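You operate a simulated robot arm through the tools that you are given. There is no shell and no other tool. Be economical: measure what you need, move in short steps, check, and stop when the job is done.

Carry out the task below with a simulated two-armed robot. There is one attempt and no reset: what you move stays moved.

Task
Try the blue sensor from the drawer in the eye tester.
Fine: stand it in the nest, shut the drawer, hold the tester with one hand and press its key once, so the lamp lights; the tester stays on the side table. Set down upright: blue sensor.

Only the result counts: the job must be done as asked and must still hold three seconds after the hand-in. Knocking over, shifting, dropping, spilling or breaking anything else fails it.

Robot
Two 7-joint arms with two-finger parallel grippers on one trunk, on a base that drives. Base frame: it is fixed to the floor where the robot stands at the start and does not move with it; the origin is under the middle of the robot, x ahead of it, y to its left, z up. Units: cm, degrees, N and s.
The left shoulder is at the start at [7, 16.3, 117], the right one opposite. With the tool pointing down near the work surface each hand reaches from about 28 to 86 cm from the robot's upright axis, wherever it stands, measured 20 degrees to its own side. Places, roughly: blue sensor (4x4x6 cm) [90, -10, 70]; nest of the eye tester [80, 20, 80]; spares drawer [80, 0, 70]; test key [80, 30, 80]; top of the side table [90, 10, 80]. Payload 3.43 kg a hand.
The tool frame of a hand sits at the grasp point between the pads (the TCP): z along the fingers, y along the line on which they close. The tips reach 3.4 cm beyond it. The gripper opens to 12.8 cm. The fingers are 2.4 cm wide and 1.2 cm thick; the gripper's body (4.8 by 13 cm) begins 9.6 cm behind the TCP.
Orientation is told as [roll, pitch, yaw] about the base's x, y, z axes, in that order, counted from this pose: with the fingers straight down and closing along the base's y, the tool's x points along the base's -x, its y along +y and its z along -z.

Tools
- The arms move only by the tool play_rows. It takes "left_deltas", "right_deltas" or both (then of equal length, played together; a hand with none holds still); each is a list of rows, each a list of 7 numbers: the shift along the tool's x, y, z in cm, then the turn, a rotation vector about the tool's x, y, z in degrees, then the gripper command, from -1 (shut) to 1 (fully open), values between in proportion. In form: [[tx, ty, tz, ax, ay, az, grip], ...]. A call has 1 to 10 rows; each row is the pose to reach, as a shift and turn from the pose commanded when the call began, along the tool's axes at that moment. Rows are played at 5 a second. More than 5 cm and 8.6 degrees between two rows, or a gripper value outside its range, and nothing of the call is played. A pose out of reach is approached as far as the arm can. The call stops where the force on the tool passes 40 N (or 10 N more than at its start, if that is more) or the arm is blocked; 0.2 s more then pass. The fingers move at their own pace (about 15.3 cm/s each) and stop on an object; they squeeze with about 22 N. The grip force told is the motor's: it shows also when the fingers shut on nothing. Time passes only in rows, and 0.2 s behind the last, so rows that repeat a pose let the fingers close. It gives the time, the measured TCP pose, the force on the tool (base axes), the opening and the grip force at its end, in the units of the frame above (readings bear some noise), with the torque about the TCP (base axes, N m) and any sound that the robot's microphone picked up.
- Cameras (640 x 400 px; columns grow to the right, rows downward): "scene" is now at [13.59, 1.04, 138.61]; the picture's right is [0.10, -1.00, 0.00], its down [-0.66, -0.07, -0.75] and it looks along [0.74, 0.07, -0.67] (base axes); focal length 286 px, centre (320, 200). "left" rides on the left gripper at [7.6, 1.1, -16] in its tool frame; the picture's right is [-0.15, 0.99, 0.00], its down [-0.88, -0.13, -0.46] and it looks along [-0.45, -0.07, 0.89] (tool axes); focal length 234 px, centre (320, 200). "right" rides on the right gripper at [7.6, -1.1, -16] in its tool frame; the picture's right is [0.15, 0.99, 0.00], its down [-0.88, 0.13, -0.46] and it looks along [-0.45, 0.07, 0.89] (tool axes); focal length 234 px, centre (320, 200). There is no depth. A picture from a camera that has moved, and an enlarged one, comes with that camera's place and axes in the base frame and with its lens.
- get_image(camera): a new picture of that camera. No time passes.
- lift_body(by): slides the trunk up (or, below 0, down) by that many cm; the arms and the scene camera ride with it, the base frame stays. It gives what a move gives, with no picture.
- drive_base(legs): drives the robot by 1 to 6 legs, each [ahead, left, turn to the left] in cm, cm and degrees, along the robot's own axes; the way and the turn of a leg run together, so that a leg with both is an arc; at most 150 cm and 180 degrees a leg. The arms and the cameras ride along, it lands a little off, and it stops where it bumps. It gives what a move gives.
- turn_head(pan, tilt): turns the head with the scene camera to pan (to the left, within 86 degrees either way) and tilt (down, from -29 to 69), counted from straight ahead of the robot. It gives what a move gives.
- close_up(camera, box): a new picture of the part [left, top, right, bottom] of that camera's present view, enlarged. No time passes.
- finish_job(): hands the job in; it is judged then, once.

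Go step by step. Nothing tells you exact positions but the pictures and the camera data: compare them with the known pose of the tool, close in by small moves and look again before you grip or let go. The budget is 120 turns and 100 pictures, counting those below and the enlarged ones. Unless the task says otherwise, let go and move clear before handing in, and close with one line.

The tools are called by a JSON object that holds its "method" and its "body". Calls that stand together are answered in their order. play_rows: Moves the arms, as the interface text tells. Its arguments: {"type":"object","properties":{"left_deltas":{"type":"array","items":{"type":"array","items":{"type":"number"}}},"right_deltas":{"type":"array","items":{"type":"array","items":{"type":"number"}}}},"required":[]} The other tools are called the same way: lift_body (by) slides the trunk up or down; drive_base (legs) drives the base; turn_head (pan, tilt) turns the head that bears the scene camera; get_image (camera) takes a picture; close_up (camera, box) takes an enlarged picture of a part of a camera's view; finish_job () hands the job in.

At the start:

```text
t: 0.0
left_ee_pos: [62.1, 36.55, 109.61]
left_tcp_rot: [0.1, -0.1, 0.0]
left_wrist_force: [-0.2, 0.1, 0.3]
left_ft_torque: [0.0, -0.01, -0.01]
left_width: 12.79
left_grip_force: 0.1
right_ee_pos: [70.2, -26.46, 109.13]
right_tcp_rot: [0.1, 0.0, 0.0]
right_wrist_force: [0.0, -0.7, 0.6]
right_ft_torque: [0.03, -0.01, -0.02]
right_width: 12.81
right_grip_force: 0.0
trunk travel left (down, up): [-65.0, 29.0]
robot x, y, heading: [-0.11, -0.08, -0.1]
head pan, tilt: [5.6, 41.7]
```

scene: 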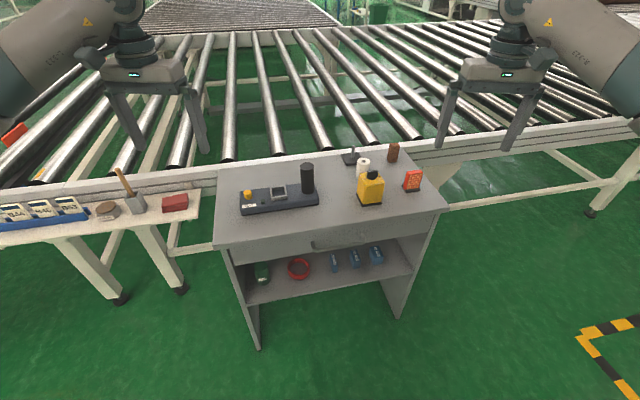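
right: 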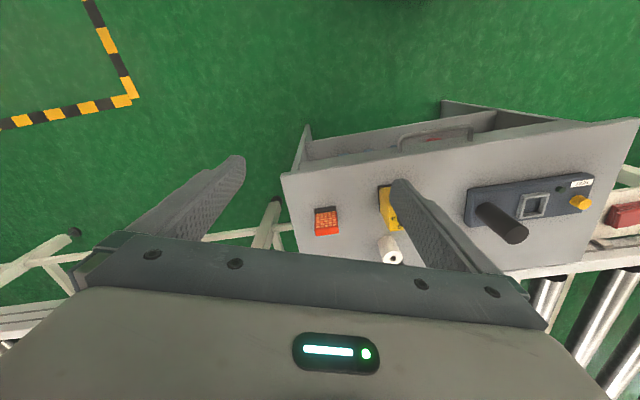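
left: 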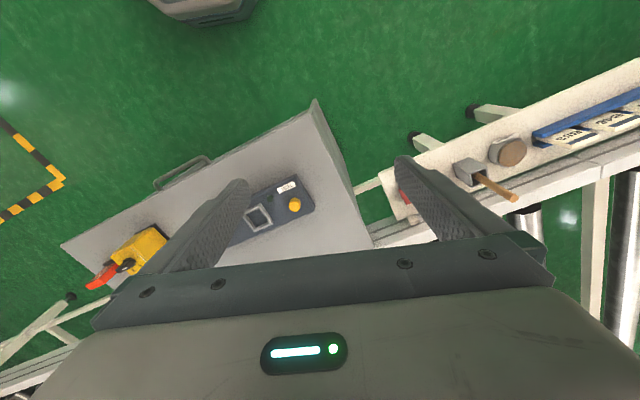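

I see the side table ahead with the tester on top and a drawer with a bar handle in its front. I will look closer at it.

{"method": "close_up", "body": {"camera": "scene", "box": [200, 130, 460, 300]}}

{"method": "close_up", "body": {"camera": "right", "box": [270, 90, 640, 290]}}

```text
2.35 times, centred on (330, 215) of scene
camera zoom: at [13.59, 1.04, 138.61], right [0.1, -1.0, 0.0], down [-0.66, -0.07, -0.75], along [0.74, 0.07, -0.67], focal length 672 px, centre (296, 165)
```

zoom: 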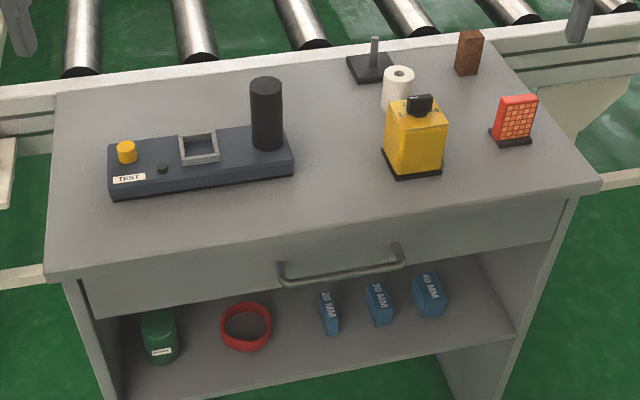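

```text
1.73 times, centred on (455, 190) of right
camera zoom: at [62.53, -27.58, 124.95], right [-0.15, 0.99, 0.0], down [0.88, 0.13, 0.46], along [0.45, 0.07, -0.89], focal length 405 px, centre (86, 217)
```

zoom: 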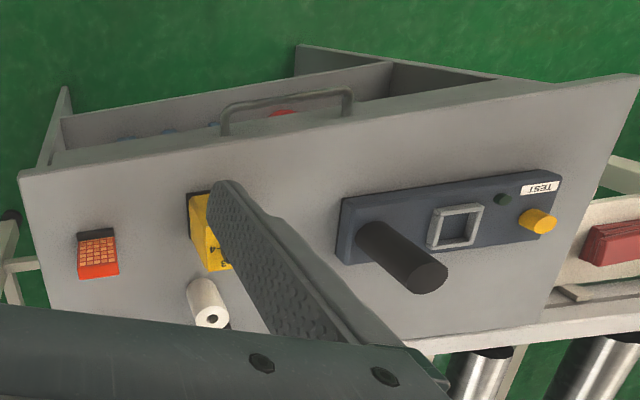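

The table's front seems turned about 18° from me, with its top near z 77, and the tester stands on its left part. I will drive a little so that I face the table squarely, then look again.

{"method": "drive_base", "body": {"legs": [[5.3, -6.7, 0], [0, 0, 18.2]]}}

{"method": "turn_head", "body": {"pan": 0, "tilt": 48}}

{"method": "get_image", "body": {"camera": "scene"}}

{"method": "get_image", "body": {"camera": "right"}}

{"method": "get_image", "body": {"camera": "left"}}

```text
t: 2.1
left_ee_pos: [53.14, 47.2, 109.55]
left_tcp_rot: [0.1, 0.0, 17.9]
left_wrist_force: [0.4, 0.5, -0.7]
left_ft_torque: [0.01, -0.02, -0.01]
left_width: 12.78
left_grip_force: 0.1
right_ee_pos: [80.16, -10.32, 109.18]
right_tcp_rot: [0.1, 0.1, 18.0]
right_wrist_force: [0.6, 0.1, 0.4]
right_ft_torque: [-0.02, 0.0, -0.02]
right_width: 12.79
right_grip_force: 0.0
trunk travel left (down, up): [-65.0, 29.0]
robot x, y, heading: [5.57, -6.69, 17.9]
head pan, tilt: [5.6, 41.7]
```

```text
t: 2.8
left_ee_pos: [53.03, 47.29, 109.56]
left_tcp_rot: [0.0, 0.0, 18.0]
left_wrist_force: [-0.6, -0.5, 0.0]
left_ft_torque: [0.03, -0.01, -0.02]
left_width: 12.77
left_grip_force: 0.0
right_ee_pos: [80.23, -10.26, 109.12]
right_tcp_rot: [0.0, 0.0, 18.0]
right_wrist_force: [0.6, -0.1, 0.0]
right_ft_torque: [-0.05, -0.01, -0.01]
right_width: 12.8
right_grip_force: 0.0
trunk travel left (down, up): [-65.0, 29.0]
robot x, y, heading: [5.09, -6.53, 18.1]
head pan, tilt: [0.0, 48.0]
```

```text
94 pictures are left
camera scene: at [17.8, -2.57, 137.72], right [0.31, -0.95, 0.0], down [-0.71, -0.23, -0.67], along [0.64, 0.21, -0.74], focal length 286 px, centre (320, 200)
```

scene: 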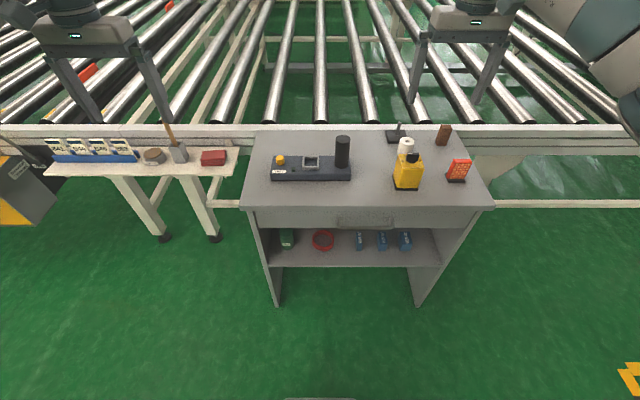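

```text
93 pictures are left
camera right: at [73.29, -13.69, 124.95], right [-0.44, 0.9, 0.0], down [0.8, 0.4, 0.46], along [0.41, 0.2, -0.89], focal length 234 px, centre (320, 200)
```

right: 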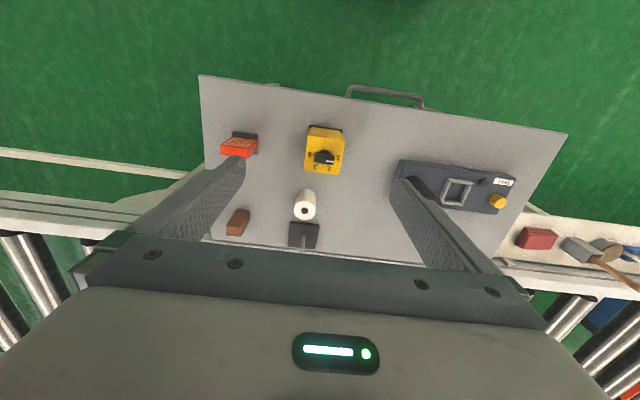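

```text
92 pictures are left
camera left: at [45.48, 45.99, 125.62], right [-0.17, 0.99, 0.0], down [0.88, 0.15, 0.46], along [0.45, 0.08, -0.89], focal length 234 px, centre (320, 200)
```

left: 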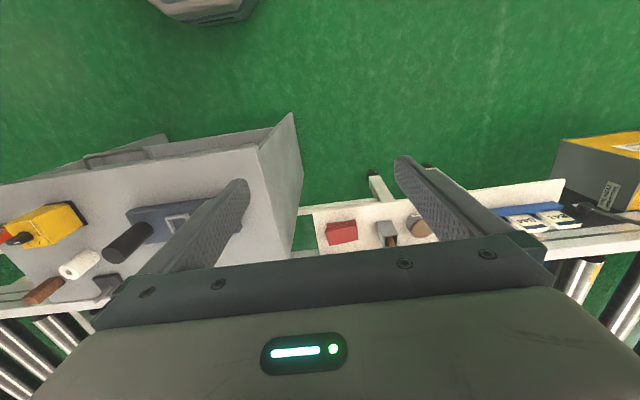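

The table is now parallel to me. In robot-heading axes I take the drawer handle to be at about fwd 65.8, left −21.5, and the tester nest at about fwd 82, left −4. I will turn the right hand so it closes across the handle bar, high above it.

{"method": "play_rows", "body": {"right_deltas": [[0.7, 1.3, 0, 0, 0, -8.5, 0], [1.4, 2.6, 0, 0, 0, -17, 0], [2.1, 3.9, 0, 0, 0, -25.5, 0], [2.8, 5.2, 0, 0, 0, -34, 0], [3.5, 6.5, 0, 0, 0, -42.5, 0], [4.2, 7.8, 0, 0, 0, -51, 0], [5.0, 9.1, 0, 0, 0, -59.5, 0], [5.8, 10.4, 0, 0, 0, -68, 0], [6.5, 11.7, 0, 0, 0, -76.5, 0], [7.3, 13.1, 0, 0, 0, -85, 0]]}}

{"method": "close_up", "body": {"camera": "scene", "box": [240, 120, 500, 280]}}

```text
t: 5.0
left_ee_pos: [53.24, 47.28, 109.65]
left_tcp_rot: [0.0, 0.0, 18.0]
left_wrist_force: [0.0, -0.2, -0.7]
left_ft_torque: [-0.01, 0.0, -0.02]
left_width: 12.77
left_grip_force: 0.0
right_ee_pos: [56.09, 0.57, 108.68]
right_tcp_rot: [-0.2, 0.1, 100.3]
right_wrist_force: [-0.2, -0.2, 0.0]
right_ft_torque: [0.0, 0.0, 0.01]
right_width: 6.4
right_grip_force: 0.0
right hand out of reach, approached as far as the arm can: row 6, 7, 8, 9, 10
trunk travel left (down, up): [-65.0, 29.0]
robot x, y, heading: [5.45, -7.0, 17.8]
head pan, tilt: [0.0, 48.0]
```

```text
2.46 times, centred on (370, 200) of scene
camera zoom: at [17.79, -2.63, 137.72], right [0.31, -0.95, 0.0], down [-0.71, -0.23, -0.67], along [0.64, 0.21, -0.74], focal length 703 px, centre (197, 200)
```

zoom: 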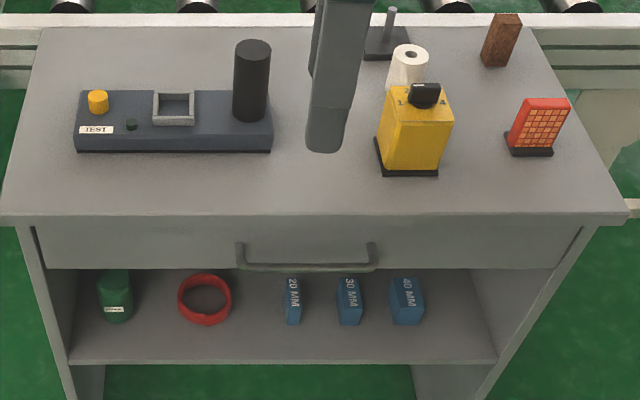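

That turn direction runs the right wrist out of reach, so I will turn it back the other way.

{"method": "play_rows", "body": {"right_deltas": [[0, 0, 0, 0, 0, 8.5, 0], [0, 0, 0, 0, 0, 17, 0], [0, 0, 0, 0, 0, 25.5, 0], [0, 0, 0, 0, 0, 34, 0], [0, 0, 0, 0, 0, 42.5, 0], [0, 0, 0, 0, 0, 51, 0], [0, 0, 0, 0, 0, 59.5, 0], [0, 0, 0, 0, 0, 68, 0], [0, 0, 0, 0, 0, 76.5, 0], [0, 0, 0, 0, 0, 85, 0]]}}

{"method": "play_rows", "body": {"right_deltas": [[0, 0, 0, 0, 0, 8.5, 0], [0, 0, 0, 0, 0, 17, 0], [0, 0, 0, 0, 0, 25.5, 0], [0, 0, 0, 0, 0, 34, 0], [0, 0, 0, 0, 0, 42.5, 0], [0, 0, 0, 0, 0, 51, 0], [0, 0, 0, 0, 0, 59.5, 0], [0, 0, 0, 0, 0, 68, 0], [0, 0, 0, 0, 0, 76.5, 0], [0, 0, 0, 0, 0, 85, 0]]}}

```text
t: 7.2
left_ee_pos: [53.14, 47.23, 109.62]
left_tcp_rot: [0.1, 0.0, 18.1]
left_wrist_force: [0.5, 0.1, 0.1]
left_ft_torque: [-0.01, 0.01, -0.02]
left_width: 12.82
left_grip_force: 0.2
right_ee_pos: [56.19, 0.76, 108.87]
right_tcp_rot: [0.0, 0.0, 17.8]
right_wrist_force: [0.4, 0.5, 0.0]
right_ft_torque: [0.01, -0.01, -0.03]
right_width: 6.38
right_grip_force: 0.1
trunk travel left (down, up): [-65.0, 29.0]
robot x, y, heading: [5.33, -7.16, 17.9]
head pan, tilt: [0.0, 48.0]
```

```text
t: 9.4
left_ee_pos: [52.95, 47.34, 109.52]
left_tcp_rot: [0.0, 0.0, 17.9]
left_wrist_force: [-0.2, 0.3, -0.7]
left_ft_torque: [-0.03, 0.02, 0.02]
left_width: 12.82
left_grip_force: 0.0
right_ee_pos: [56.14, 0.67, 108.83]
right_tcp_rot: [-0.1, 0.0, -67.1]
right_wrist_force: [-0.4, -0.8, 0.5]
right_ft_torque: [0.01, -0.01, -0.03]
right_width: 6.41
right_grip_force: 0.0
trunk travel left (down, up): [-65.0, 29.0]
robot x, y, heading: [5.34, -6.76, 18.1]
head pan, tilt: [0.0, 48.0]
```

The right hand is now turned across the handle bar and I can move freely. I will go above the handle at z 92.

{"method": "play_rows", "body": {"right_deltas": [[-1.5, 3, 2, 0, 0, 1.2, 0], [-3, 6, 5, 0, 0, 2.5, 0], [-4.5, 9, 8, 0, 0, 3.7, 0], [-5.8, 11.7, 10, 0, 0, 5, 0], [-5.8, 11.7, 13, 0, 0, 5, 0], [-5.8, 11.7, 16.8, 0, 0, 5, 0], [-5.8, 11.7, 16.8, 0, 0, 5, 0]]}}

{"method": "get_image", "body": {"camera": "right"}}

{"method": "close_up", "body": {"camera": "scene", "box": [240, 120, 500, 280]}}

```text
t: 11.0
left_ee_pos: [53.07, 47.29, 109.58]
left_tcp_rot: [0.0, 0.0, 17.9]
left_wrist_force: [0.6, -0.1, 0.0]
left_ft_torque: [-0.03, 0.04, -0.03]
left_width: 12.81
left_grip_force: 0.1
right_ee_pos: [68.94, -0.15, 91.97]
right_tcp_rot: [0.0, -0.1, -72.0]
right_wrist_force: [-0.1, 0.4, 0.1]
right_ft_torque: [-0.04, -0.01, -0.01]
right_width: 6.4
right_grip_force: 0.0
trunk travel left (down, up): [-65.0, 29.0]
robot x, y, heading: [5.39, -6.86, 18.1]
head pan, tilt: [0.0, 48.0]
```

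```text
90 pictures are left
camera right: at [65.59, 6.8, 107.91], right [0.9, 0.44, 0.0], down [0.4, -0.8, 0.46], along [0.2, -0.41, -0.89], focal length 234 px, centre (320, 200)
```

right: 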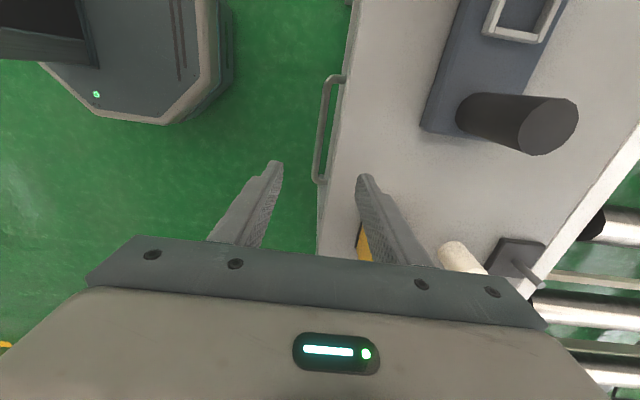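

```text
2.46 times, centred on (370, 200) of scene
camera zoom: at [17.75, -2.58, 137.72], right [0.31, -0.95, 0.0], down [-0.71, -0.23, -0.67], along [0.64, 0.21, -0.74], focal length 703 px, centre (197, 200)
```

zoom: 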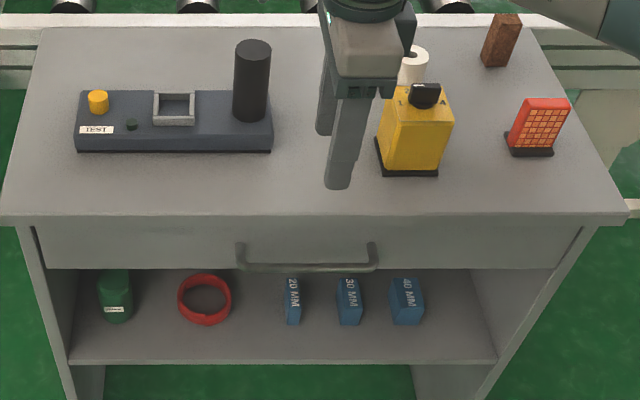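

The table top overhangs the drawer, so a vertical grip on the bar would hit its edge; I will grip the bar with the hand tilted 45° forward-down. The bar is at about fwd 65.8, z 71. First I back off 12 cm for room and tilt the hand.

{"method": "drive_base", "body": {"legs": [[-12, 0, 0]]}}

{"method": "play_rows", "body": {"right_deltas": [[0, 0, 0, -8, 0, 0, 0], [0, 0, 0, -16, 0, 0, 0], [0, 0, 0, -24, 0, 0, 0], [0, 0, 0, -32, 0, 0, 0], [0, 0, 0, -40, 0, 0, 0], [0, 0, 0, -45, 0, 0, 0], [0, 0, 0, -45, 0, 0, 0]]}}

{"method": "get_image", "body": {"camera": "right"}}

{"method": "get_image", "body": {"camera": "scene"}}

```text
t: 12.2
left_ee_pos: [41.76, 43.42, 109.56]
left_tcp_rot: [0.0, -0.1, 17.9]
left_wrist_force: [0.5, 0.0, 0.2]
left_ft_torque: [-0.02, 0.0, -0.03]
left_width: 12.8
left_grip_force: 0.0
right_ee_pos: [57.56, -3.93, 91.95]
right_tcp_rot: [0.1, 0.1, -72.1]
right_wrist_force: [-0.8, 0.2, 0.1]
right_ft_torque: [0.0, -0.02, 0.01]
right_width: 6.38
right_grip_force: 0.0
trunk travel left (down, up): [-65.0, 29.0]
robot x, y, heading: [-6.35, -10.85, 17.8]
head pan, tilt: [0.0, 48.0]
```

```text
t: 13.8
left_ee_pos: [41.67, 43.35, 109.57]
left_tcp_rot: [0.0, 0.0, 17.9]
left_wrist_force: [-0.3, 0.4, -0.7]
left_ft_torque: [0.0, -0.01, 0.01]
left_width: 12.8
left_grip_force: 0.0
right_ee_pos: [57.55, -4.0, 92.06]
right_tcp_rot: [45.1, -0.1, -72.2]
right_wrist_force: [-0.6, -0.4, -0.1]
right_ft_torque: [0.01, 0.04, -0.01]
right_width: 6.37
right_grip_force: 0.0
trunk travel left (down, up): [-65.0, 29.0]
robot x, y, heading: [-6.27, -10.55, 17.8]
head pan, tilt: [0.0, 48.0]
```

```text
88 pictures are left
camera right: at [43.72, -0.47, 102.42], right [0.62, 0.35, 0.7], down [0.05, -0.91, 0.41], along [0.78, -0.22, -0.58], focal length 234 px, centre (320, 200)
```

right: 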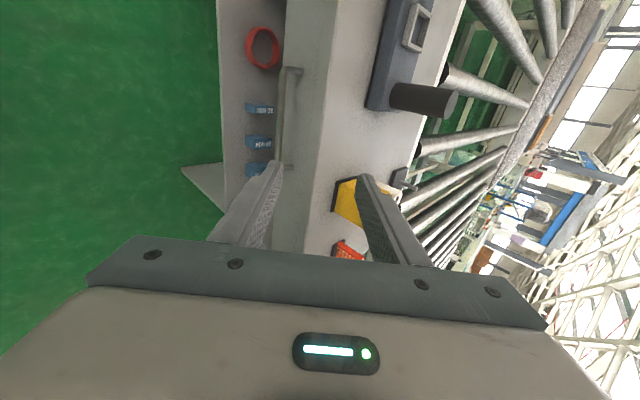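

```text
87 pictures are left
camera scene: at [6.29, -6.34, 137.72], right [0.31, -0.95, 0.0], down [-0.71, -0.23, -0.67], along [0.64, 0.2, -0.74], focal length 286 px, centre (320, 200)
```

scene: 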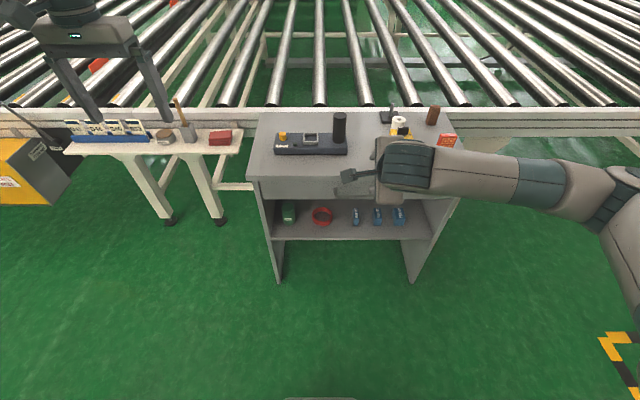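

The tilted view confirms the bar near fwd 65.5, z 70.8. I narrow the gripper to about 3.2 cm and come to a standoff on the approach line.

{"method": "play_rows", "body": {"right_deltas": [[0, -2, 4, 0, 0, 0, -0.5], [0, -4, 8, 0, 0, 0, -0.5], [0, -5.5, 12, 0, 0, 0, -0.5], [0, -6.5, 15, 0, 0, 0, -0.5], [0, -6.5, 15, 0, 0, 0, -0.5]]}}

{"method": "get_image", "body": {"camera": "right"}}

{"method": "close_up", "body": {"camera": "scene", "box": [300, 130, 460, 230]}}

```text
t: 15.0
left_ee_pos: [41.63, 43.39, 109.69]
left_tcp_rot: [0.1, 0.0, 17.9]
left_wrist_force: [0.0, 0.0, -0.1]
left_ft_torque: [0.01, -0.01, -0.02]
left_width: 12.8
left_grip_force: 0.0
right_ee_pos: [63.3, -2.0, 77.09]
right_tcp_rot: [45.0, 0.0, -72.2]
right_wrist_force: [0.2, 0.4, 0.4]
right_ft_torque: [0.02, 0.01, 0.0]
right_width: 3.18
right_grip_force: 0.0
trunk travel left (down, up): [-65.0, 29.0]
robot x, y, heading: [-6.34, -10.62, 18.0]
head pan, tilt: [0.0, 48.0]
```

```text
86 pictures are left
camera right: at [49.47, 1.4, 87.37], right [0.62, 0.35, 0.7], down [0.05, -0.91, 0.41], along [0.78, -0.22, -0.58], focal length 234 px, centre (320, 200)
```

right: 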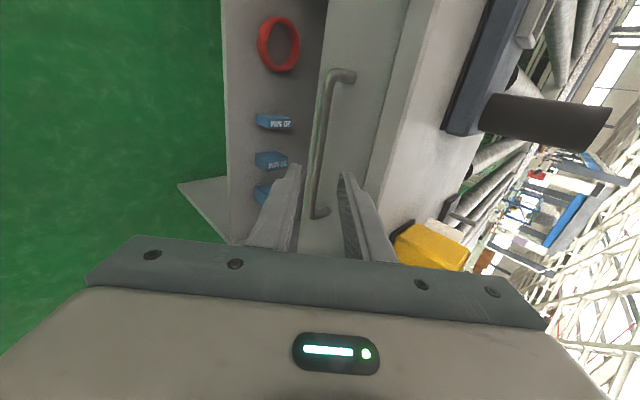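

```text
4.00 times, centred on (380, 180) of scene
camera zoom: at [6.26, -6.36, 137.72], right [0.31, -0.95, 0.0], down [-0.71, -0.23, -0.67], along [0.64, 0.21, -0.74], focal length 1143 px, centre (80, 280)
```

zoom: 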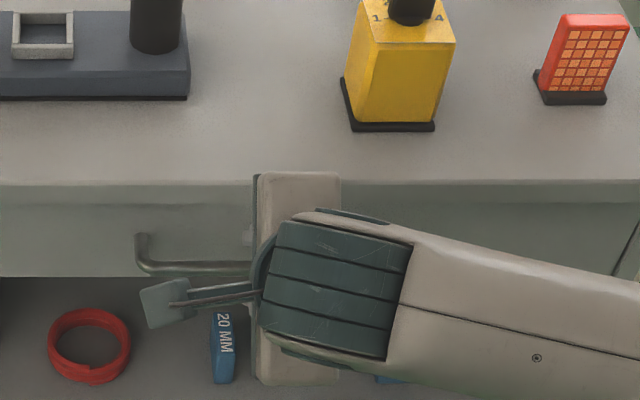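

The bar sits on the approach line, about 8.5 cm ahead of the TCP. I advance 7 cm and close on it.

{"method": "play_rows", "body": {"right_deltas": [[0, -0.1, 2.5, 0, 0, 0, -0.5], [0, -0.1, 4.5, 0, 0, 0, -0.5], [0, -0.1, 6, 0, 0, 0, -0.5], [0, -0.1, 7, 0, 0, 0, -0.5], [0, -0.1, 7, 0, 0, 0, -0.5]]}}

{"method": "get_image", "body": {"camera": "right"}}

```text
t: 16.2
left_ee_pos: [41.74, 43.33, 109.74]
left_tcp_rot: [0.0, 0.0, 17.9]
left_wrist_force: [-0.1, -1.0, 0.2]
left_ft_torque: [-0.06, 0.01, 0.02]
left_width: 12.8
left_grip_force: 0.1
right_ee_pos: [68.0, -0.63, 72.01]
right_tcp_rot: [45.0, 0.1, -72.2]
right_wrist_force: [-0.3, -0.7, -0.1]
right_ft_torque: [-0.01, 0.0, 0.01]
right_width: 3.21
right_grip_force: 0.2
trunk travel left (down, up): [-65.0, 29.0]
robot x, y, heading: [-6.41, -10.36, 18.0]
head pan, tilt: [0.0, 48.0]
```

```text
84 pictures are left
camera right: at [54.17, 2.88, 82.3], right [0.62, 0.35, 0.7], down [0.05, -0.91, 0.41], along [0.78, -0.22, -0.58], focal length 234 px, centre (320, 200)
```

right: 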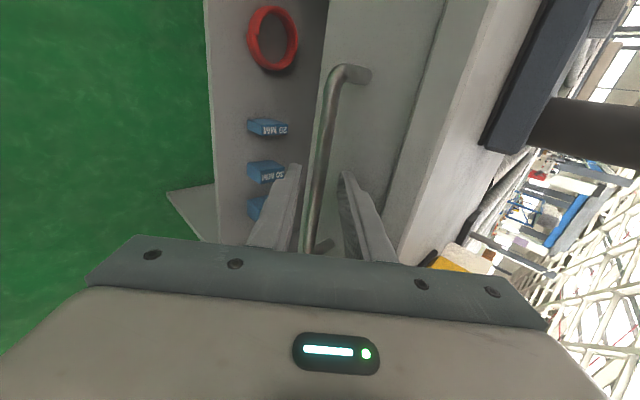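

The bar is between the fingers with no contact yet. I close and pull a first few centimetres.

{"method": "play_rows", "body": {"right_deltas": [[0, 0, 0, 0, 0, 0, -1], [0, 0, 0, 0, 0, 0, -1], [0, 0, 0, 0, 0, 0, -1], [0, -0.7, -0.7, 0, 0, 0, -1], [0, -1.4, -1.4, 0, 0, 0, -1], [0, -2.1, -2.1, 0, 0, 0, -1], [0, -2.8, -2.8, 0, 0, 0, -1], [0, -3.5, -3.5, 0, 0, 0, -1]]}}

{"method": "get_image", "body": {"camera": "right"}}

```text
t: 18.0
left_ee_pos: [41.71, 43.5, 109.55]
left_tcp_rot: [0.0, 0.1, 17.9]
left_wrist_force: [0.8, -0.2, -0.1]
left_ft_torque: [0.01, -0.01, 0.01]
left_width: 12.81
left_grip_force: 0.1
right_ee_pos: [63.28, -2.15, 71.79]
right_tcp_rot: [45.1, 0.0, -72.3]
right_wrist_force: [0.7, 1.8, -2.1]
right_ft_torque: [-0.89, -0.24, 0.11]
right_width: 1.16
right_grip_force: 44.4
trunk travel left (down, up): [-65.0, 29.0]
robot x, y, heading: [-6.03, -10.58, 17.9]
head pan, tilt: [0.0, 48.0]
```

```text
83 pictures are left
camera right: at [49.35, 1.31, 82.22], right [0.62, 0.35, 0.7], down [0.05, -0.91, 0.41], along [0.78, -0.22, -0.58], focal length 234 px, centre (320, 200)
```

right: 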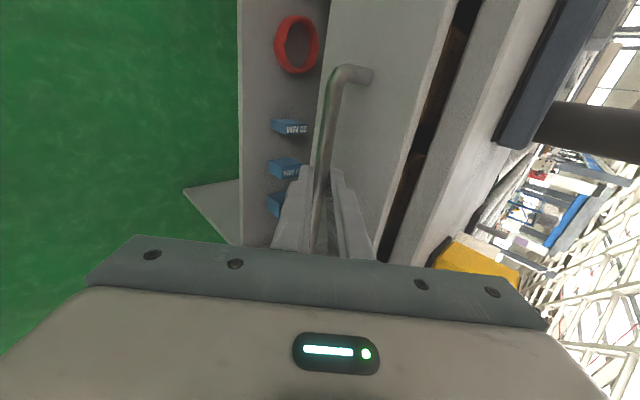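

The drawer slides out. I pull on by 16 cm more.

{"method": "play_rows", "body": {"right_deltas": [[0, -1.2, -1.2, 0, 0, 0, -1], [0, -2.4, -2.4, 0, 0, 0, -1], [0, -3.6, -3.6, 0, 0, 0, -1], [0, -4.8, -4.8, 0, 0, 0, -1], [0, -6, -6, 0, 0, 0, -1], [0, -7.2, -7.2, 0, 0, 0, -1], [0, -8.4, -8.4, 0, 0, 0, -1], [0, -9.6, -9.6, 0, 0, 0, -1], [0, -10.5, -10.5, 0, 0, 0, -1], [0, -11.3, -11.3, 0, 0, 0, -1]]}}

{"method": "get_image", "body": {"camera": "scene"}}

{"method": "get_image", "body": {"camera": "right"}}

```text
t: 19.8
left_ee_pos: [41.89, 43.29, 109.62]
left_tcp_rot: [0.0, 0.2, 17.7]
left_wrist_force: [-0.7, 0.3, 1.2]
left_ft_torque: [-0.03, -0.04, 0.0]
left_width: 12.79
left_grip_force: 0.1
right_ee_pos: [50.46, -6.37, 71.89]
right_tcp_rot: [44.1, -1.1, -73.2]
right_wrist_force: [2.6, -9.5, -14.1]
right_ft_torque: [0.38, 0.38, 1.17]
right_width: 1.19
right_grip_force: 44.4
right hand out of reach, approached as far as the arm can: row 7, 8, 9
trunk travel left (down, up): [-65.0, 29.0]
robot x, y, heading: [-6.44, -10.75, 17.7]
head pan, tilt: [0.0, 48.0]
stopped in row 9 (right hand): the force on the tool passed its limit at 43 N (the readings are from after the stop); the commanded pose is now the measured one
```

```text
82 pictures are left
camera scene: at [6.33, -6.38, 137.71], right [0.3, -0.95, 0.0], down [-0.71, -0.23, -0.67], along [0.64, 0.2, -0.74], focal length 286 px, centre (320, 200)
```

scene: 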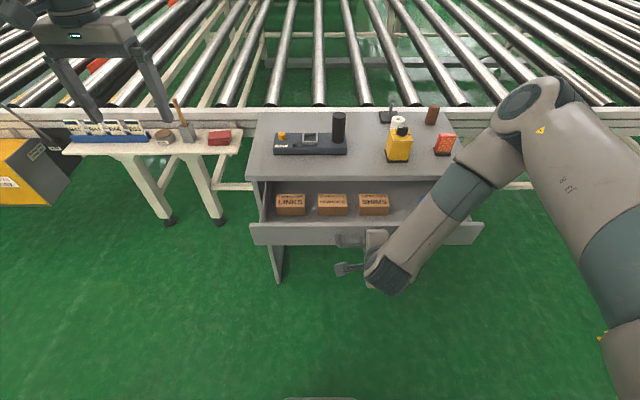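

```text
81 pictures are left
camera right: at [36.7, -2.33, 82.29], right [0.63, 0.36, 0.69], down [0.04, -0.9, 0.44], along [0.77, -0.25, -0.58], focal length 234 px, centre (320, 200)
```

right: 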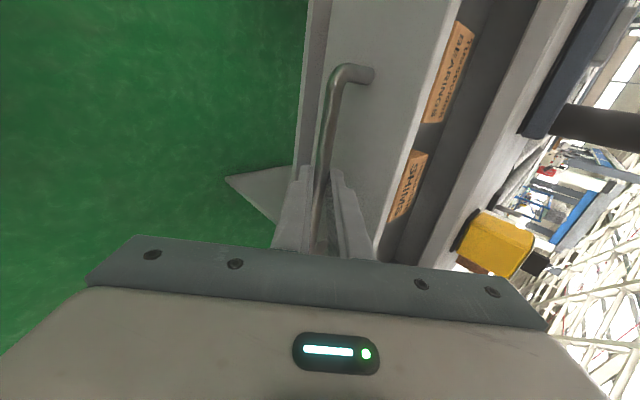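

The drawer is out about 18 cm with boxes showing; the sensor is probably hidden behind my arm. I take a closer look.

{"method": "close_up", "body": {"camera": "scene", "box": [240, 150, 500, 270]}}

```text
2.46 times, centred on (370, 210) of scene
camera zoom: at [6.33, -6.38, 137.71], right [0.3, -0.95, 0.0], down [-0.71, -0.23, -0.67], along [0.64, 0.2, -0.74], focal length 703 px, centre (197, 175)
```

zoom: 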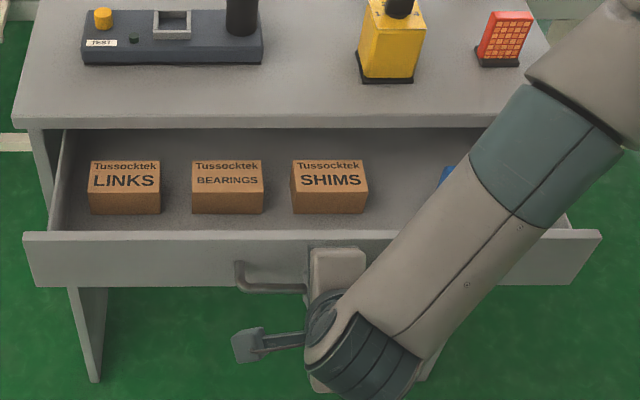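

I release the bar and retreat backward and up, so I can see the sensor.

{"method": "play_rows", "body": {"right_deltas": [[0, 0, 0, 0, 0, 0, -0.62], [0, 0, 0, 0, 0, 0, -0.62], [0, 0, -1.5, 0, 0, 0, -0.62], [0, 0, -3, 0, 0, 0, -0.62], [0, 0, -5, 0, 0, 0, -0.62], [0, 1, -8, 0, 0, 0, -0.62], [0, 3, -10, 0, 0, 0, -0.62], [0, 6, -11, 0, 0, 0, -0.62]]}}

{"method": "get_image", "body": {"camera": "right"}}

{"method": "close_up", "body": {"camera": "scene", "box": [240, 150, 500, 270]}}

```text
t: 21.6
left_ee_pos: [41.85, 43.22, 109.63]
left_tcp_rot: [0.0, 0.1, 17.8]
left_wrist_force: [1.3, 0.9, 0.2]
left_ft_torque: [-0.01, 0.0, -0.04]
left_width: 12.8
left_grip_force: 0.1
right_ee_pos: [47.18, -6.95, 84.26]
right_tcp_rot: [44.4, -0.9, -72.9]
right_wrist_force: [0.6, -0.7, -0.1]
right_ft_torque: [-0.01, 0.02, -0.02]
right_width: 2.43
right_grip_force: 0.2
trunk travel left (down, up): [-65.0, 29.0]
robot x, y, heading: [-6.12, -10.57, 17.6]
head pan, tilt: [0.0, 48.0]
```

```text
79 pictures are left
camera right: at [33.44, -3.09, 94.59], right [0.63, 0.36, 0.69], down [0.04, -0.9, 0.43], along [0.78, -0.24, -0.58], focal length 234 px, centre (320, 200)
```

right: 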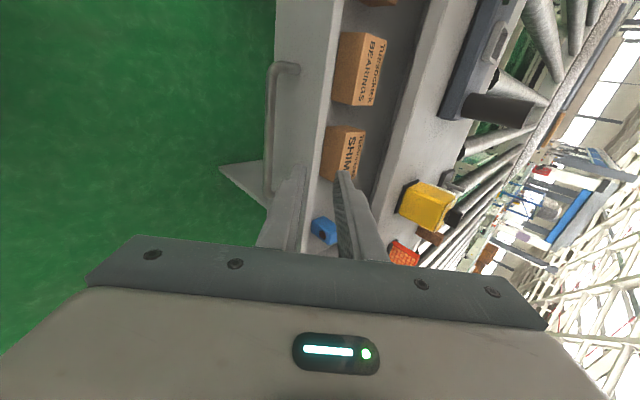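

```text
2.46 times, centred on (370, 210) of scene
camera zoom: at [6.32, -6.47, 137.72], right [0.3, -0.95, 0.0], down [-0.71, -0.23, -0.67], along [0.64, 0.2, -0.74], focal length 703 px, centre (197, 175)
```

zoom: 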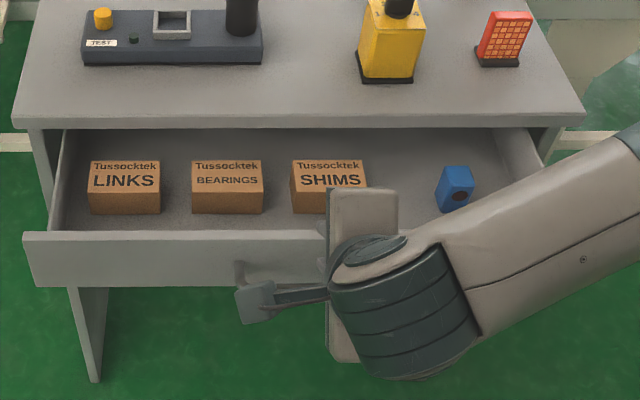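

The blue sensor stands in the right part of the drawer, at about fwd 62.5, left −41 and top near z 73. I raise the hand, set it vertical, and turn it back to face along the table.

{"method": "play_rows", "body": {"right_deltas": [[0, 2.4, -2.4, 7.5, 0, 0, 0], [0, 4.8, -4.8, 15, 0, 0, 0], [0, 7.2, -7.2, 22.5, 0, 0, 0], [0, 9.6, -9.6, 30, 0, 0, 0], [0, 12, -12, 37.5, 0, 0, 0], [0, 14, -14, 44.5, 0, 0, 0], [0, 14, -14, 44.5, 0, 0, 0]]}}

{"method": "play_rows", "body": {"right_deltas": [[-2, 2, 0, 0, 0, -8.5, 0], [-4, 4, 0, 0, 0, -17, 0], [-6, 6, 0, 0, 0, -25.5, 0], [-8, 8, 0, 0, 0, -34, 0], [-10, 10, 0, 0, 0, -42.5, 0], [-12, 12, 0, 0, 0, -51, 0], [-14, 13, 0, 0, 0, -59.5, 0], [-16, 14, 0, 0, 0, -68, 0], [-18, 15, 0, 0, 0, -76.5, 0], [-18, 15, 0, 0, 0, -85, 0]]}}

{"method": "get_image", "body": {"camera": "right"}}

```text
t: 23.2
left_ee_pos: [41.95, 43.25, 109.64]
left_tcp_rot: [0.0, -0.1, 17.6]
left_wrist_force: [0.3, -0.1, -0.6]
left_ft_torque: [0.02, -0.02, 0.0]
left_width: 12.82
left_grip_force: 0.0
right_ee_pos: [47.21, -6.5, 103.6]
right_tcp_rot: [-0.2, -0.9, -73.1]
right_wrist_force: [0.1, -0.1, -0.1]
right_ft_torque: [0.01, 0.02, 0.0]
right_width: 6.42
right_grip_force: 0.0
trunk travel left (down, up): [-65.0, 29.0]
robot x, y, heading: [-6.18, -10.82, 17.5]
head pan, tilt: [0.0, 48.0]
```

```text
t: 25.4
left_ee_pos: [41.83, 43.28, 109.68]
left_tcp_rot: [0.0, 0.0, 17.7]
left_wrist_force: [0.2, -0.3, -0.1]
left_ft_torque: [0.01, 0.01, 0.0]
left_width: 12.8
left_grip_force: 0.2
right_ee_pos: [66.86, -19.38, 104.1]
right_tcp_rot: [-0.9, 0.1, 12.0]
right_wrist_force: [-0.1, 0.4, -0.1]
right_ft_torque: [0.0, -0.03, -0.02]
right_width: 6.4
right_grip_force: 0.1
trunk travel left (down, up): [-65.0, 29.0]
robot x, y, heading: [-6.29, -10.51, 17.8]
head pan, tilt: [0.0, 48.0]
```

```text
77 pictures are left
camera right: at [59.64, -21.8, 119.99], right [-0.35, 0.94, -0.02], down [0.83, 0.32, 0.45], along [0.43, 0.14, -0.89], focal length 234 px, centre (320, 200)
```

right: 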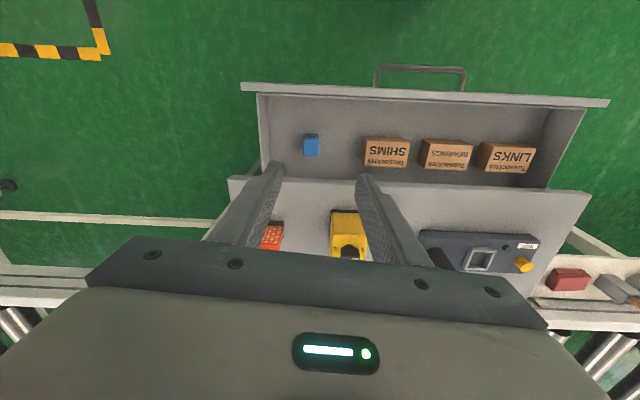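

The sensor's top is at about world (71.3, −20.4). I move above it, align the hand with the table, and look.

{"method": "play_rows", "body": {"right_deltas": [[-1.5, -1, 3, 0, 0, -2, 0.2], [-3, -1.5, 6, -0.3, 0, -4, 0.2], [-4.1, -1.9, 10, -0.9, 0, -6, 0.2], [-4.1, -1.9, 13, -0.9, 0, -6, 0.2], [-4.1, -1.9, 16, -0.9, 0, -6, 0.2], [-4.1, -1.9, 16, -0.9, 0, -6, 0.2]]}}

{"method": "get_image", "body": {"camera": "right"}}

```text
t: 26.8
left_ee_pos: [41.88, 43.37, 109.69]
left_tcp_rot: [0.0, 0.1, 17.7]
left_wrist_force: [-0.1, 0.6, -0.5]
left_ft_torque: [0.0, 0.0, 0.04]
left_width: 12.8
left_grip_force: 0.0
right_ee_pos: [71.24, -20.55, 88.45]
right_tcp_rot: [0.0, 0.0, 17.9]
right_wrist_force: [-0.5, 0.4, 0.6]
right_ft_torque: [0.0, 0.01, 0.02]
right_width: 7.68
right_grip_force: 0.0
trunk travel left (down, up): [-65.0, 29.0]
robot x, y, heading: [-6.11, -10.75, 17.8]
head pan, tilt: [0.0, 48.0]
```

```text
76 pictures are left
camera right: at [64.31, -24.0, 104.27], right [-0.44, 0.9, 0.0], down [0.8, 0.4, 0.45], along [0.41, 0.2, -0.89], focal length 234 px, centre (320, 200)
```

right: 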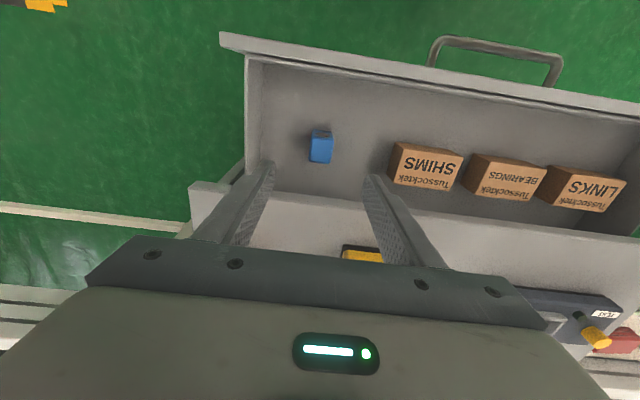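

{"method": "close_up", "body": {"camera": "right", "box": [260, 100, 420, 200]}}

```text
4.00 times, centred on (340, 150) of right
camera zoom: at [64.31, -24.0, 104.27], right [-0.44, 0.9, 0.0], down [0.8, 0.4, 0.45], along [0.41, 0.2, -0.89], focal length 937 px, centre (240, 400)
```

zoom: 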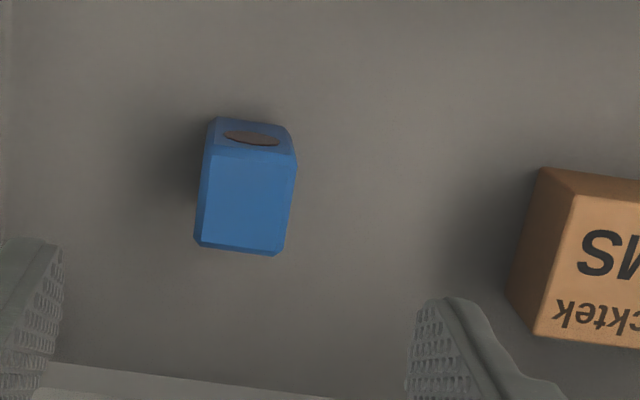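

The sensor is aligned with the hand (yaw about 18°), with its centre at about (71.8, −20.1) and its top near z 73. I descend to just above it and check.

{"method": "play_rows", "body": {"right_deltas": [[-0.67, 0.26, 3, 0, 0, 0, 0.2], [-0.67, 0.26, 6, 0, 0, 0, 0.2], [-0.67, 0.26, 9, 0, 0, 0, 0.2], [-0.67, 0.26, 11, 0, 0, 0, 0.2], [-0.67, 0.26, 11, 0, 0, 0, 0.2]]}}

{"method": "get_image", "body": {"camera": "right"}}

{"method": "close_up", "body": {"camera": "scene", "box": [360, 150, 480, 225]}}

```text
t: 28.0
left_ee_pos: [41.91, 43.35, 109.62]
left_tcp_rot: [-0.1, 0.0, 17.8]
left_wrist_force: [-0.2, -0.3, 0.5]
left_ft_torque: [-0.04, 0.03, -0.02]
left_width: 12.79
left_grip_force: 0.1
right_ee_pos: [71.81, -20.34, 77.26]
right_tcp_rot: [-0.1, 0.2, 17.9]
right_wrist_force: [-0.8, -0.2, -0.5]
right_ft_torque: [-0.02, -0.03, 0.01]
right_width: 7.68
right_grip_force: 0.0
trunk travel left (down, up): [-65.0, 29.0]
robot x, y, heading: [-6.16, -10.52, 17.7]
head pan, tilt: [0.0, 48.0]
```

```text
74 pictures are left
camera right: at [64.96, -23.7, 93.1], right [-0.44, 0.9, 0.0], down [0.8, 0.4, 0.45], along [0.41, 0.2, -0.89], focal length 234 px, centre (320, 200)
```

right: 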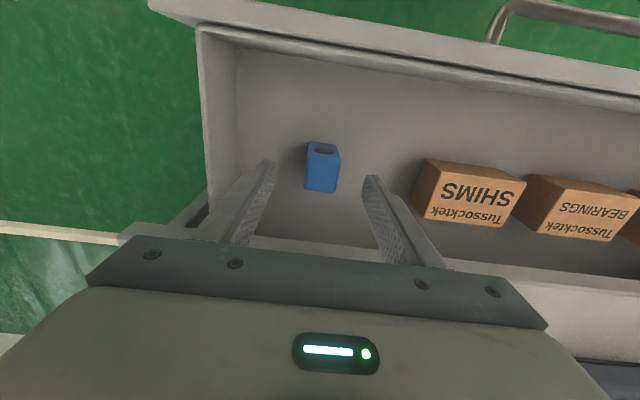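

```text
5.33 times, centred on (420, 188) of scene
camera zoom: at [6.3, -6.43, 137.72], right [0.3, -0.95, 0.0], down [-0.71, -0.23, -0.67], along [0.64, 0.2, -0.74], focal length 1523 px, centre (-213, 267)
```

zoom: 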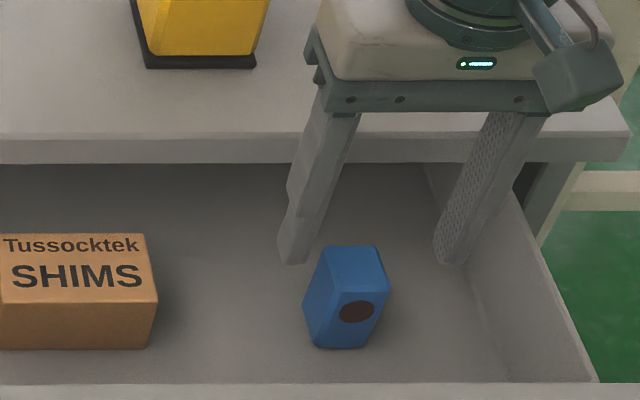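

{"method": "close_up", "body": {"camera": "right", "box": [240, 120, 400, 220]}}

```text
4.00 times, centred on (320, 170) of right
camera zoom: at [64.96, -23.7, 93.1], right [-0.44, 0.9, 0.0], down [0.8, 0.4, 0.45], along [0.41, 0.2, -0.89], focal length 937 px, centre (320, 320)
```

zoom: 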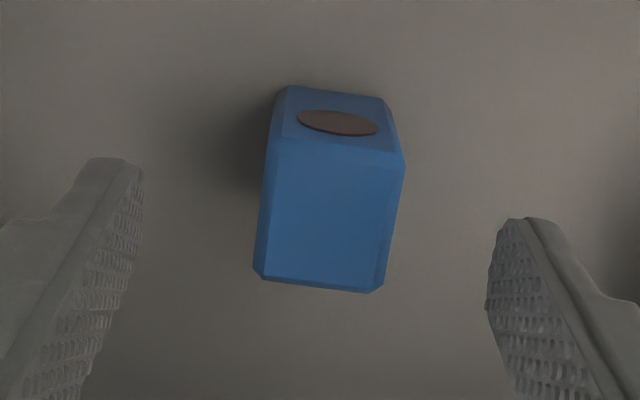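

The sensor is centred between the fingers; its top is at roughly z 72. I descend 5 cm and grip it.

{"method": "play_rows", "body": {"right_deltas": [[0, 0.2, 2, 0, 0, 0, 0.2], [0, 0.2, 4, 0, 0, 0, 0.2], [0, 0.2, 5, 0, 0, 0, 0.2], [0, 0.2, 5, 0, 0, 0, -1], [0, 0.2, 5, 0, 0, 0, -1], [0, 0.2, 5, 0, 0, 0, -1], [0, 0.2, 5, 0, 0, 0, -1]]}}

{"method": "get_image", "body": {"camera": "right"}}

{"method": "close_up", "body": {"camera": "scene", "box": [360, 150, 480, 225]}}

```text
t: 29.6
left_ee_pos: [41.92, 43.26, 109.65]
left_tcp_rot: [0.0, 0.0, 17.8]
left_wrist_force: [0.6, 0.0, 0.4]
left_ft_torque: [0.04, -0.01, 0.02]
left_width: 12.8
left_grip_force: 0.0
right_ee_pos: [71.86, -20.06, 72.26]
right_tcp_rot: [0.1, 0.1, 17.9]
right_wrist_force: [0.1, -0.2, 0.8]
right_ft_torque: [-0.03, 0.0, 0.01]
right_width: 3.15
right_grip_force: 22.4
trunk travel left (down, up): [-65.0, 29.0]
robot x, y, heading: [-6.26, -10.78, 17.8]
head pan, tilt: [0.0, 48.0]
```

```text
71 pictures are left
camera right: at [64.97, -23.46, 88.16], right [-0.44, 0.9, 0.0], down [0.8, 0.4, 0.45], along [0.41, 0.2, -0.89], focal length 234 px, centre (320, 200)
```

right: 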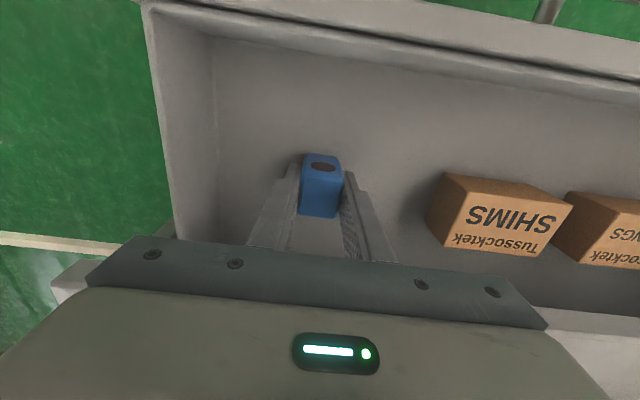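

```text
5.33 times, centred on (420, 188) of scene
camera zoom: at [6.34, -6.42, 137.72], right [0.3, -0.95, 0.0], down [-0.71, -0.23, -0.67], along [0.64, 0.2, -0.74], focal length 1523 px, centre (-213, 267)
```

zoom: 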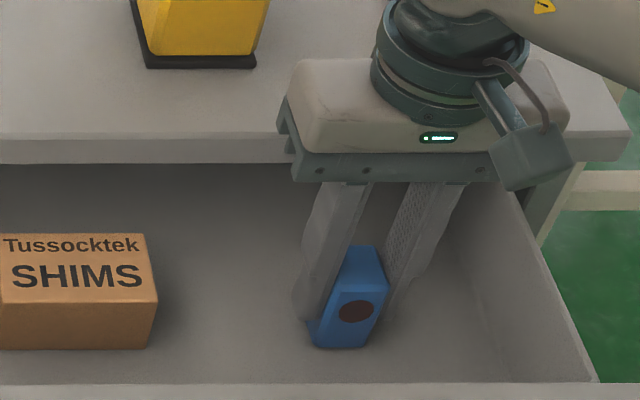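

The sensor is gripped at 3.15 cm. I lift it clear, and at the same time bring the left hand inward to close the drawer by pushing its handle bar.

{"method": "play_rows", "body": {"right_deltas": [[0, 0, -2, 0, 0, 0, -1], [0, 0, -5, 0, 0, 0, -1], [0, 0, -9, 0, 0, 0, -1], [0, 0, -13, 0, 0, 0, -1], [0, 0, -17, 0, 0, 0, -1], [0, 0, -21, 0, 0, 0, -1], [0, 0, -25, 0, 0, 0, -1]]}}

{"method": "play_rows", "body": {"left_deltas": [[1.3, -4.4, 0, 0, 0, 0, -1], [2.6, -8.8, 0, 0, 0, 0, -1], [3.9, -13.2, 0, 0, 0, 0, -1], [5.2, -17.6, 0, 0, 0, 0, -1], [6.5, -22, 0, 0, 0, 0, -1], [7.8, -26.4, 0, 0, 0, 0, -1], [9.1, -30.8, 0, 0, 0, 0, -1], [10.4, -35.2, 0, 0, 0, 0, -1], [11.7, -39.6, 0, 0, 0, 0, -1], [13, -44, 0, 0, 0, 0, -1]]}}

{"method": "get_image", "body": {"camera": "left"}}

{"method": "get_image", "body": {"camera": "scene"}}

```text
t: 31.2
left_ee_pos: [41.8, 43.24, 109.7]
left_tcp_rot: [0.0, 0.0, 17.8]
left_wrist_force: [0.7, 0.3, -0.6]
left_ft_torque: [-0.02, -0.01, 0.04]
left_width: 12.81
left_grip_force: 0.1
right_ee_pos: [71.82, -19.85, 97.21]
right_tcp_rot: [-0.1, 0.1, 17.9]
right_wrist_force: [-0.2, -1.2, -1.3]
right_ft_torque: [-0.01, -0.02, 0.0]
right_width: 3.14
right_grip_force: 21.7
trunk travel left (down, up): [-65.0, 29.0]
robot x, y, heading: [-6.64, -11.04, 17.8]
head pan, tilt: [0.0, 48.0]
```

```text
t: 33.4
left_ee_pos: [42.86, -2.74, 109.86]
left_tcp_rot: [0.1, 0.0, 17.8]
left_wrist_force: [0.5, -0.2, -0.7]
left_ft_torque: [0.02, 0.0, -0.03]
left_width: 0.0
left_grip_force: 21.9
right_ee_pos: [71.76, -20.03, 97.12]
right_tcp_rot: [0.0, 0.1, 18.0]
right_wrist_force: [0.6, -0.2, -0.7]
right_ft_torque: [0.02, -0.01, -0.02]
right_width: 3.12
right_grip_force: 22.2
trunk travel left (down, up): [-65.0, 29.0]
robot x, y, heading: [-6.05, -10.98, 17.5]
head pan, tilt: [0.0, 48.0]
```

```text
69 pictures are left
camera left: at [35.34, -4.07, 125.81], right [-0.16, 0.99, 0.0], down [0.88, 0.14, 0.46], along [0.45, 0.08, -0.89], focal length 234 px, centre (320, 200)
```

left: 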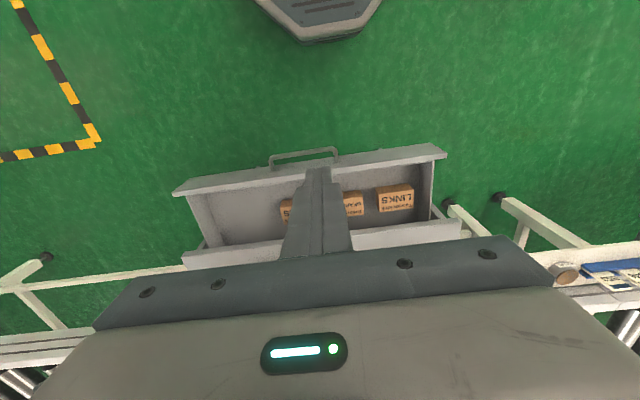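

```text
68 pictures are left
camera scene: at [6.38, -6.66, 137.72], right [0.3, -0.95, 0.0], down [-0.71, -0.23, -0.67], along [0.64, 0.21, -0.74], focal length 286 px, centre (320, 200)
```

scene: 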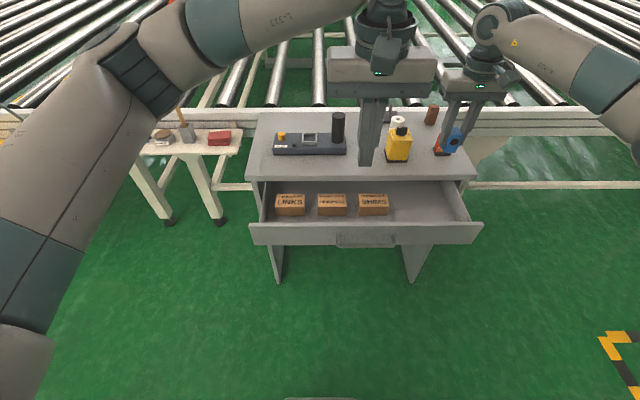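

The bar in its open position is near fwd 47, and the left hand is in front of it at fwd 40. I lower the left hand to bar height.

{"method": "play_rows", "body": {"left_deltas": [[0, -1, 4.5, 0, 0, 0, -1], [0, -2, 9, 0, 0, 0, -1], [0, -3, 13.5, 0, 0, 0, -1], [0, -3, 18, 0, 0, 0, -1], [0, -3, 22.5, 0, 0, 0, -1], [0, -3, 27, 0, 0, 0, -1], [0, -3, 31.5, 0, 0, 0, -1], [0, -3, 36, 0, 0, 0, -1], [0, -3, 39.4, 0, 0, 0, -1], [0, -3, 39.4, 0, 0, 0, -1]]}}

{"method": "get_image", "body": {"camera": "left"}}

{"method": "get_image", "body": {"camera": "scene"}}

```text
t: 35.6
left_ee_pos: [43.78, -5.32, 70.36]
left_tcp_rot: [0.0, 0.1, 17.7]
left_wrist_force: [-0.1, 0.1, 0.7]
left_ft_torque: [-0.01, -0.03, -0.01]
left_width: 0.0
left_grip_force: 21.6
right_ee_pos: [71.83, -19.95, 97.11]
right_tcp_rot: [0.0, 0.2, 18.0]
right_wrist_force: [0.1, -0.5, -1.1]
right_ft_torque: [0.0, 0.02, 0.03]
right_width: 3.13
right_grip_force: 21.6
trunk travel left (down, up): [-65.0, 29.0]
robot x, y, heading: [-6.0, -10.61, 17.6]
head pan, tilt: [0.0, 48.0]
```

```text
67 pictures are left
camera left: at [36.11, -6.54, 86.28], right [-0.16, 0.99, 0.0], down [0.88, 0.14, 0.46], along [0.45, 0.07, -0.89], focal length 234 px, centre (320, 200)
```

left: 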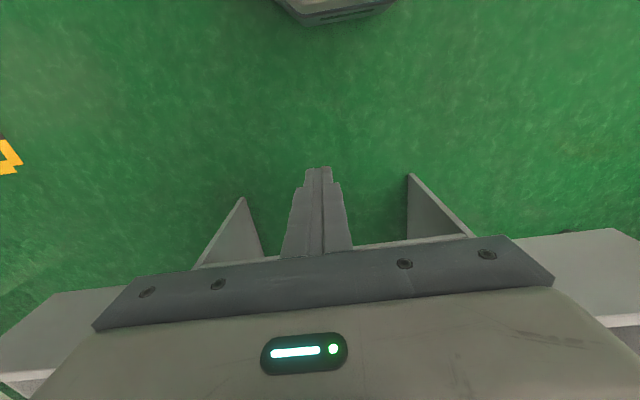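

```text
66 pictures are left
camera scene: at [6.32, -6.44, 137.72], right [0.3, -0.95, 0.0], down [-0.71, -0.23, -0.67], along [0.64, 0.2, -0.74], focal length 286 px, centre (320, 200)
```

scene: 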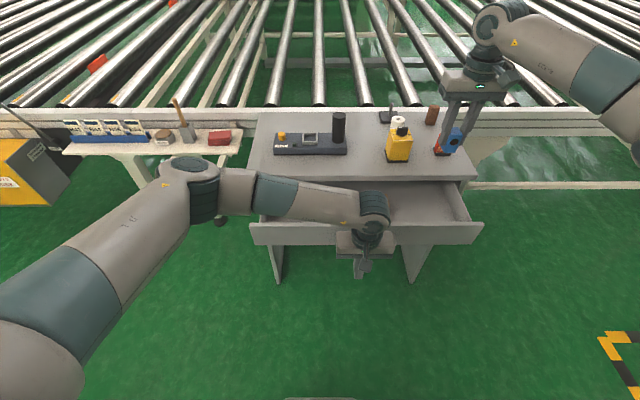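

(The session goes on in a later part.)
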